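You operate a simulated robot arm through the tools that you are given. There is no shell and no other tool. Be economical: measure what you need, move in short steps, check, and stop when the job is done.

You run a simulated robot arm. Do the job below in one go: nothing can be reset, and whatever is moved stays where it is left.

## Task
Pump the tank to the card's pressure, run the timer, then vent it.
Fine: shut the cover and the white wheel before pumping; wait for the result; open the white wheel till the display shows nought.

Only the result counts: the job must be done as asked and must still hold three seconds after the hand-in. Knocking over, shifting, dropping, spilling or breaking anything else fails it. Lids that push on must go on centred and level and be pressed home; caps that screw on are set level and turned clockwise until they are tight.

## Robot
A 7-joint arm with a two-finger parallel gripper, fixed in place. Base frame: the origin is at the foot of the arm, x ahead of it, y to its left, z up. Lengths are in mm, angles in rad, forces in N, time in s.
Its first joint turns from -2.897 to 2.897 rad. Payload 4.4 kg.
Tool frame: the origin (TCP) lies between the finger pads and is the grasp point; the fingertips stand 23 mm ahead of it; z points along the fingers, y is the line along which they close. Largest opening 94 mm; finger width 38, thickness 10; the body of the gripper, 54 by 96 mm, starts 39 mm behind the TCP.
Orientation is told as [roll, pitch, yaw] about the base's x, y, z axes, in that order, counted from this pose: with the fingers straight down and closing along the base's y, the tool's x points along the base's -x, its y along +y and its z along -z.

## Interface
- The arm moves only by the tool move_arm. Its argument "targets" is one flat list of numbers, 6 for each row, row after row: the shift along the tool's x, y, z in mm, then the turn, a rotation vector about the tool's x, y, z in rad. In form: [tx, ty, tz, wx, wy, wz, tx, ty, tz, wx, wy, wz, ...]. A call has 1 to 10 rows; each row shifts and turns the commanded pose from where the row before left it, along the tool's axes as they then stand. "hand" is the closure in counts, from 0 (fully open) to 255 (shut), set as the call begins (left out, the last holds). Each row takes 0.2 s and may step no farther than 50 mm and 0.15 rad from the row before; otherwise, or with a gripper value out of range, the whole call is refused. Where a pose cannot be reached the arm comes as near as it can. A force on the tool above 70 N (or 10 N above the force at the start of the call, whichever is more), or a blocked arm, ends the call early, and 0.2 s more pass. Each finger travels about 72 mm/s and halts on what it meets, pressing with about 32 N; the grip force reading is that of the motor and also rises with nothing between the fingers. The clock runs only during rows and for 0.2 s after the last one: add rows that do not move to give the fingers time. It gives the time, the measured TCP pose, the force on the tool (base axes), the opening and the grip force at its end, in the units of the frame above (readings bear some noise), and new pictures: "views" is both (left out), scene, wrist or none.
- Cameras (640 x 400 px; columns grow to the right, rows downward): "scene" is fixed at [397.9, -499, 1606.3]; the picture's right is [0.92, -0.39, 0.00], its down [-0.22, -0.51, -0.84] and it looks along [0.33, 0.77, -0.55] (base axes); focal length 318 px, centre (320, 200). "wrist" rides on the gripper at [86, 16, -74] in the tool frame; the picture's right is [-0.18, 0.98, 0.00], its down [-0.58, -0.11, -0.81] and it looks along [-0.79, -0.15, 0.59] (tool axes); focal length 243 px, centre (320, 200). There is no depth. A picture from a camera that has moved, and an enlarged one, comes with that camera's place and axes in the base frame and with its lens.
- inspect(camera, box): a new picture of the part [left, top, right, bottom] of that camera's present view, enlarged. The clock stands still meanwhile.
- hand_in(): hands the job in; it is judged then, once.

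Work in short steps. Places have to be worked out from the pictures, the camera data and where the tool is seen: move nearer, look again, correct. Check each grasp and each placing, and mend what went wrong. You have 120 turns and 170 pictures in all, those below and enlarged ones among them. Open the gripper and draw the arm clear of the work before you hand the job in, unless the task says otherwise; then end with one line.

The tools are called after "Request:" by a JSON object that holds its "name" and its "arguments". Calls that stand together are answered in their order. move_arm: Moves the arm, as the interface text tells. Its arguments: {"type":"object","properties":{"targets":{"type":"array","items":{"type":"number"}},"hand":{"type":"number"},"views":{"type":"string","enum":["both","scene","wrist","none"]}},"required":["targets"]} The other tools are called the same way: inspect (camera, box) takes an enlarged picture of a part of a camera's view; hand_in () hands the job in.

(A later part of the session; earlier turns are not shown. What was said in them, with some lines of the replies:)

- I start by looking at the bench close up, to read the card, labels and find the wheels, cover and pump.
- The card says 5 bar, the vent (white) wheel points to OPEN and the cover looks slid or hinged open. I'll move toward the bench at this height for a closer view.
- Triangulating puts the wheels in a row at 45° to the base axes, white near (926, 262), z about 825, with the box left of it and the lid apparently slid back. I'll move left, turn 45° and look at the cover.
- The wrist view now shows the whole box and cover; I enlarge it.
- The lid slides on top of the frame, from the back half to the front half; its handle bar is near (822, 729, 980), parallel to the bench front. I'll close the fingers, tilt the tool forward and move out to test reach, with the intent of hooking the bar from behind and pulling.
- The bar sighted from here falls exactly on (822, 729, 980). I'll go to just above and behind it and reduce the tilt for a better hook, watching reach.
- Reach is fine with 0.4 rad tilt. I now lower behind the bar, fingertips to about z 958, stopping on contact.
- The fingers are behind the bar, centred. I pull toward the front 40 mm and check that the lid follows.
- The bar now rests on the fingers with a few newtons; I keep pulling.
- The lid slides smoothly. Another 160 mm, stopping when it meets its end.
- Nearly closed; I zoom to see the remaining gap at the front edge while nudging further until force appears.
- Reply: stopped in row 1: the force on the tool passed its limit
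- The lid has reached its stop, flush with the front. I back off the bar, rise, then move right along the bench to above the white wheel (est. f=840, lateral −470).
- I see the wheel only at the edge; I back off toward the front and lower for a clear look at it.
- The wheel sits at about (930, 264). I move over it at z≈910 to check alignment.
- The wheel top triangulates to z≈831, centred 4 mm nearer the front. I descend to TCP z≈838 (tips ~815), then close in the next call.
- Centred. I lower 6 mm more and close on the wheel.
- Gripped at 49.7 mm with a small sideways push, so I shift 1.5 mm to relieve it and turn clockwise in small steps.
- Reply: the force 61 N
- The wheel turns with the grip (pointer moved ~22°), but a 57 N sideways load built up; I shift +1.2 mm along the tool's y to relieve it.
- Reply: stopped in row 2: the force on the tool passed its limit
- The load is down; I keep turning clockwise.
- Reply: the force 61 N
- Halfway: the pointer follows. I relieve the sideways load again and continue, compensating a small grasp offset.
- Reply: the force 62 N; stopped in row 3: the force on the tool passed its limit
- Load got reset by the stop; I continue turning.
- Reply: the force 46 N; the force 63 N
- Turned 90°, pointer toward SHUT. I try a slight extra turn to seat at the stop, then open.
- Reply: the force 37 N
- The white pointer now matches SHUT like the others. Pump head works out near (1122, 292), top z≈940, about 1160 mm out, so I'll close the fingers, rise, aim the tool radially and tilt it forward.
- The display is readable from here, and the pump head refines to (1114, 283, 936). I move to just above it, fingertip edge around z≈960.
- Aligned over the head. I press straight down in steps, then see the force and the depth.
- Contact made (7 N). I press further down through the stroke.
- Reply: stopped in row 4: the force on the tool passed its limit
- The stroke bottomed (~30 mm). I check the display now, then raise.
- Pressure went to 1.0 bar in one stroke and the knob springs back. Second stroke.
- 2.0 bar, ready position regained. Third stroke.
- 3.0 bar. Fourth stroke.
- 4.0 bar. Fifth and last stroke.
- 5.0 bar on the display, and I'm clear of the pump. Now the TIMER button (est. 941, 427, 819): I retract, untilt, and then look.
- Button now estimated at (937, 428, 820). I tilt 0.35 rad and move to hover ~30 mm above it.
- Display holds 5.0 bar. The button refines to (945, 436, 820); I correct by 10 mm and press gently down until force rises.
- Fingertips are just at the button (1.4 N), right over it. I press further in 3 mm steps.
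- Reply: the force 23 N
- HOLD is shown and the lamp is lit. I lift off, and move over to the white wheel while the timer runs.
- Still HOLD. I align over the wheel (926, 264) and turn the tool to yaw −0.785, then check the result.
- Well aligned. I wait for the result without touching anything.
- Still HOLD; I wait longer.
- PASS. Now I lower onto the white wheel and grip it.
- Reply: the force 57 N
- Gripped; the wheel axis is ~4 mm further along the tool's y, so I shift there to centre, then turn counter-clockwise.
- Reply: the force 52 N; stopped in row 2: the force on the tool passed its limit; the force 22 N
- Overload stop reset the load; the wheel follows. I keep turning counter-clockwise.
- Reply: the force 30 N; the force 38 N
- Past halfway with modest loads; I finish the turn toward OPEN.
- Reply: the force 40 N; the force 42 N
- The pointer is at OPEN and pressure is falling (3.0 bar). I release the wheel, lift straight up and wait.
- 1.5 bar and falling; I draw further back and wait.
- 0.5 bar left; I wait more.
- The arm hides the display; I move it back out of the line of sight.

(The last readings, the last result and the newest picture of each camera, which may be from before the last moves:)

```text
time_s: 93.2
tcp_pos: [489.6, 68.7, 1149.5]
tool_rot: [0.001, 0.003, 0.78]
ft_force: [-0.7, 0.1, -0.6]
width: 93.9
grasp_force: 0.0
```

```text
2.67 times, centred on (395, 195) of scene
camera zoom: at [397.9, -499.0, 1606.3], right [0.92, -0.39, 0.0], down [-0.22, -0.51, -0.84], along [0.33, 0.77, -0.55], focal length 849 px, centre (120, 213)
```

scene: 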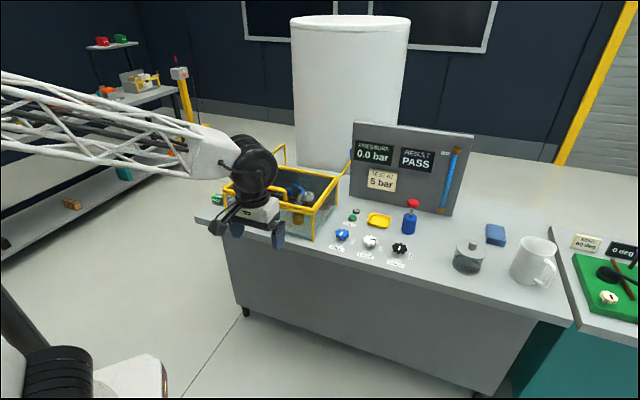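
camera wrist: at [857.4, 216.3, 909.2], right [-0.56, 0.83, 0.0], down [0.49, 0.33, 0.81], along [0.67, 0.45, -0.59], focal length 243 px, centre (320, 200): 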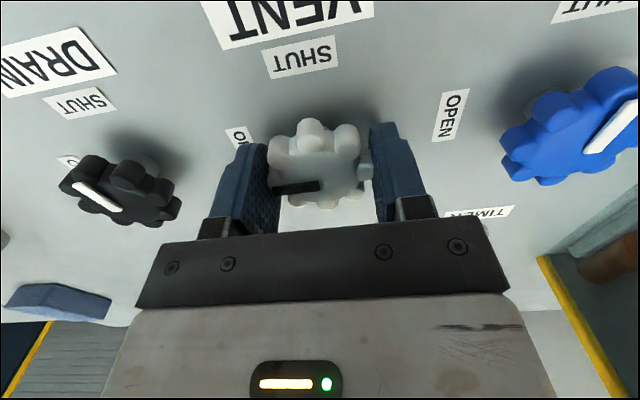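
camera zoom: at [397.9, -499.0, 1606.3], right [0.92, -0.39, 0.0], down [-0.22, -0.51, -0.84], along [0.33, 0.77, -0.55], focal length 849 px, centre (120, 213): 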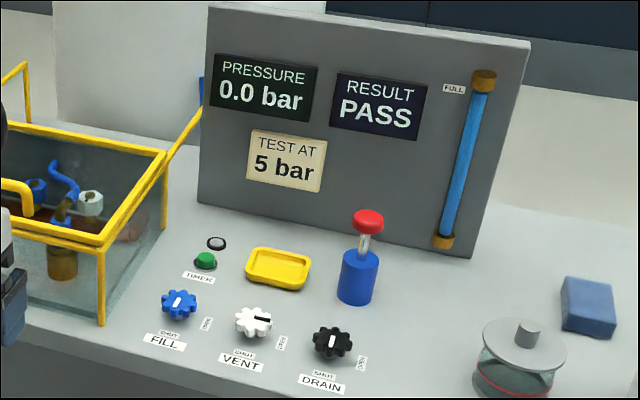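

The display reads 0.0 bar, the result is PASS, the vent is open, the cover is shut and the arm is clear with the gripper open, so I hand in.

Request:
{"name": "hand_in", "arguments": {}}

```text
The job is handed in.
```

The tank was pumped to 5.0 bar with the cover and white wheel shut, the timer ran to a PASS result, and the white wheel was then opened until the display read 0.0 bar; the job is handed in.
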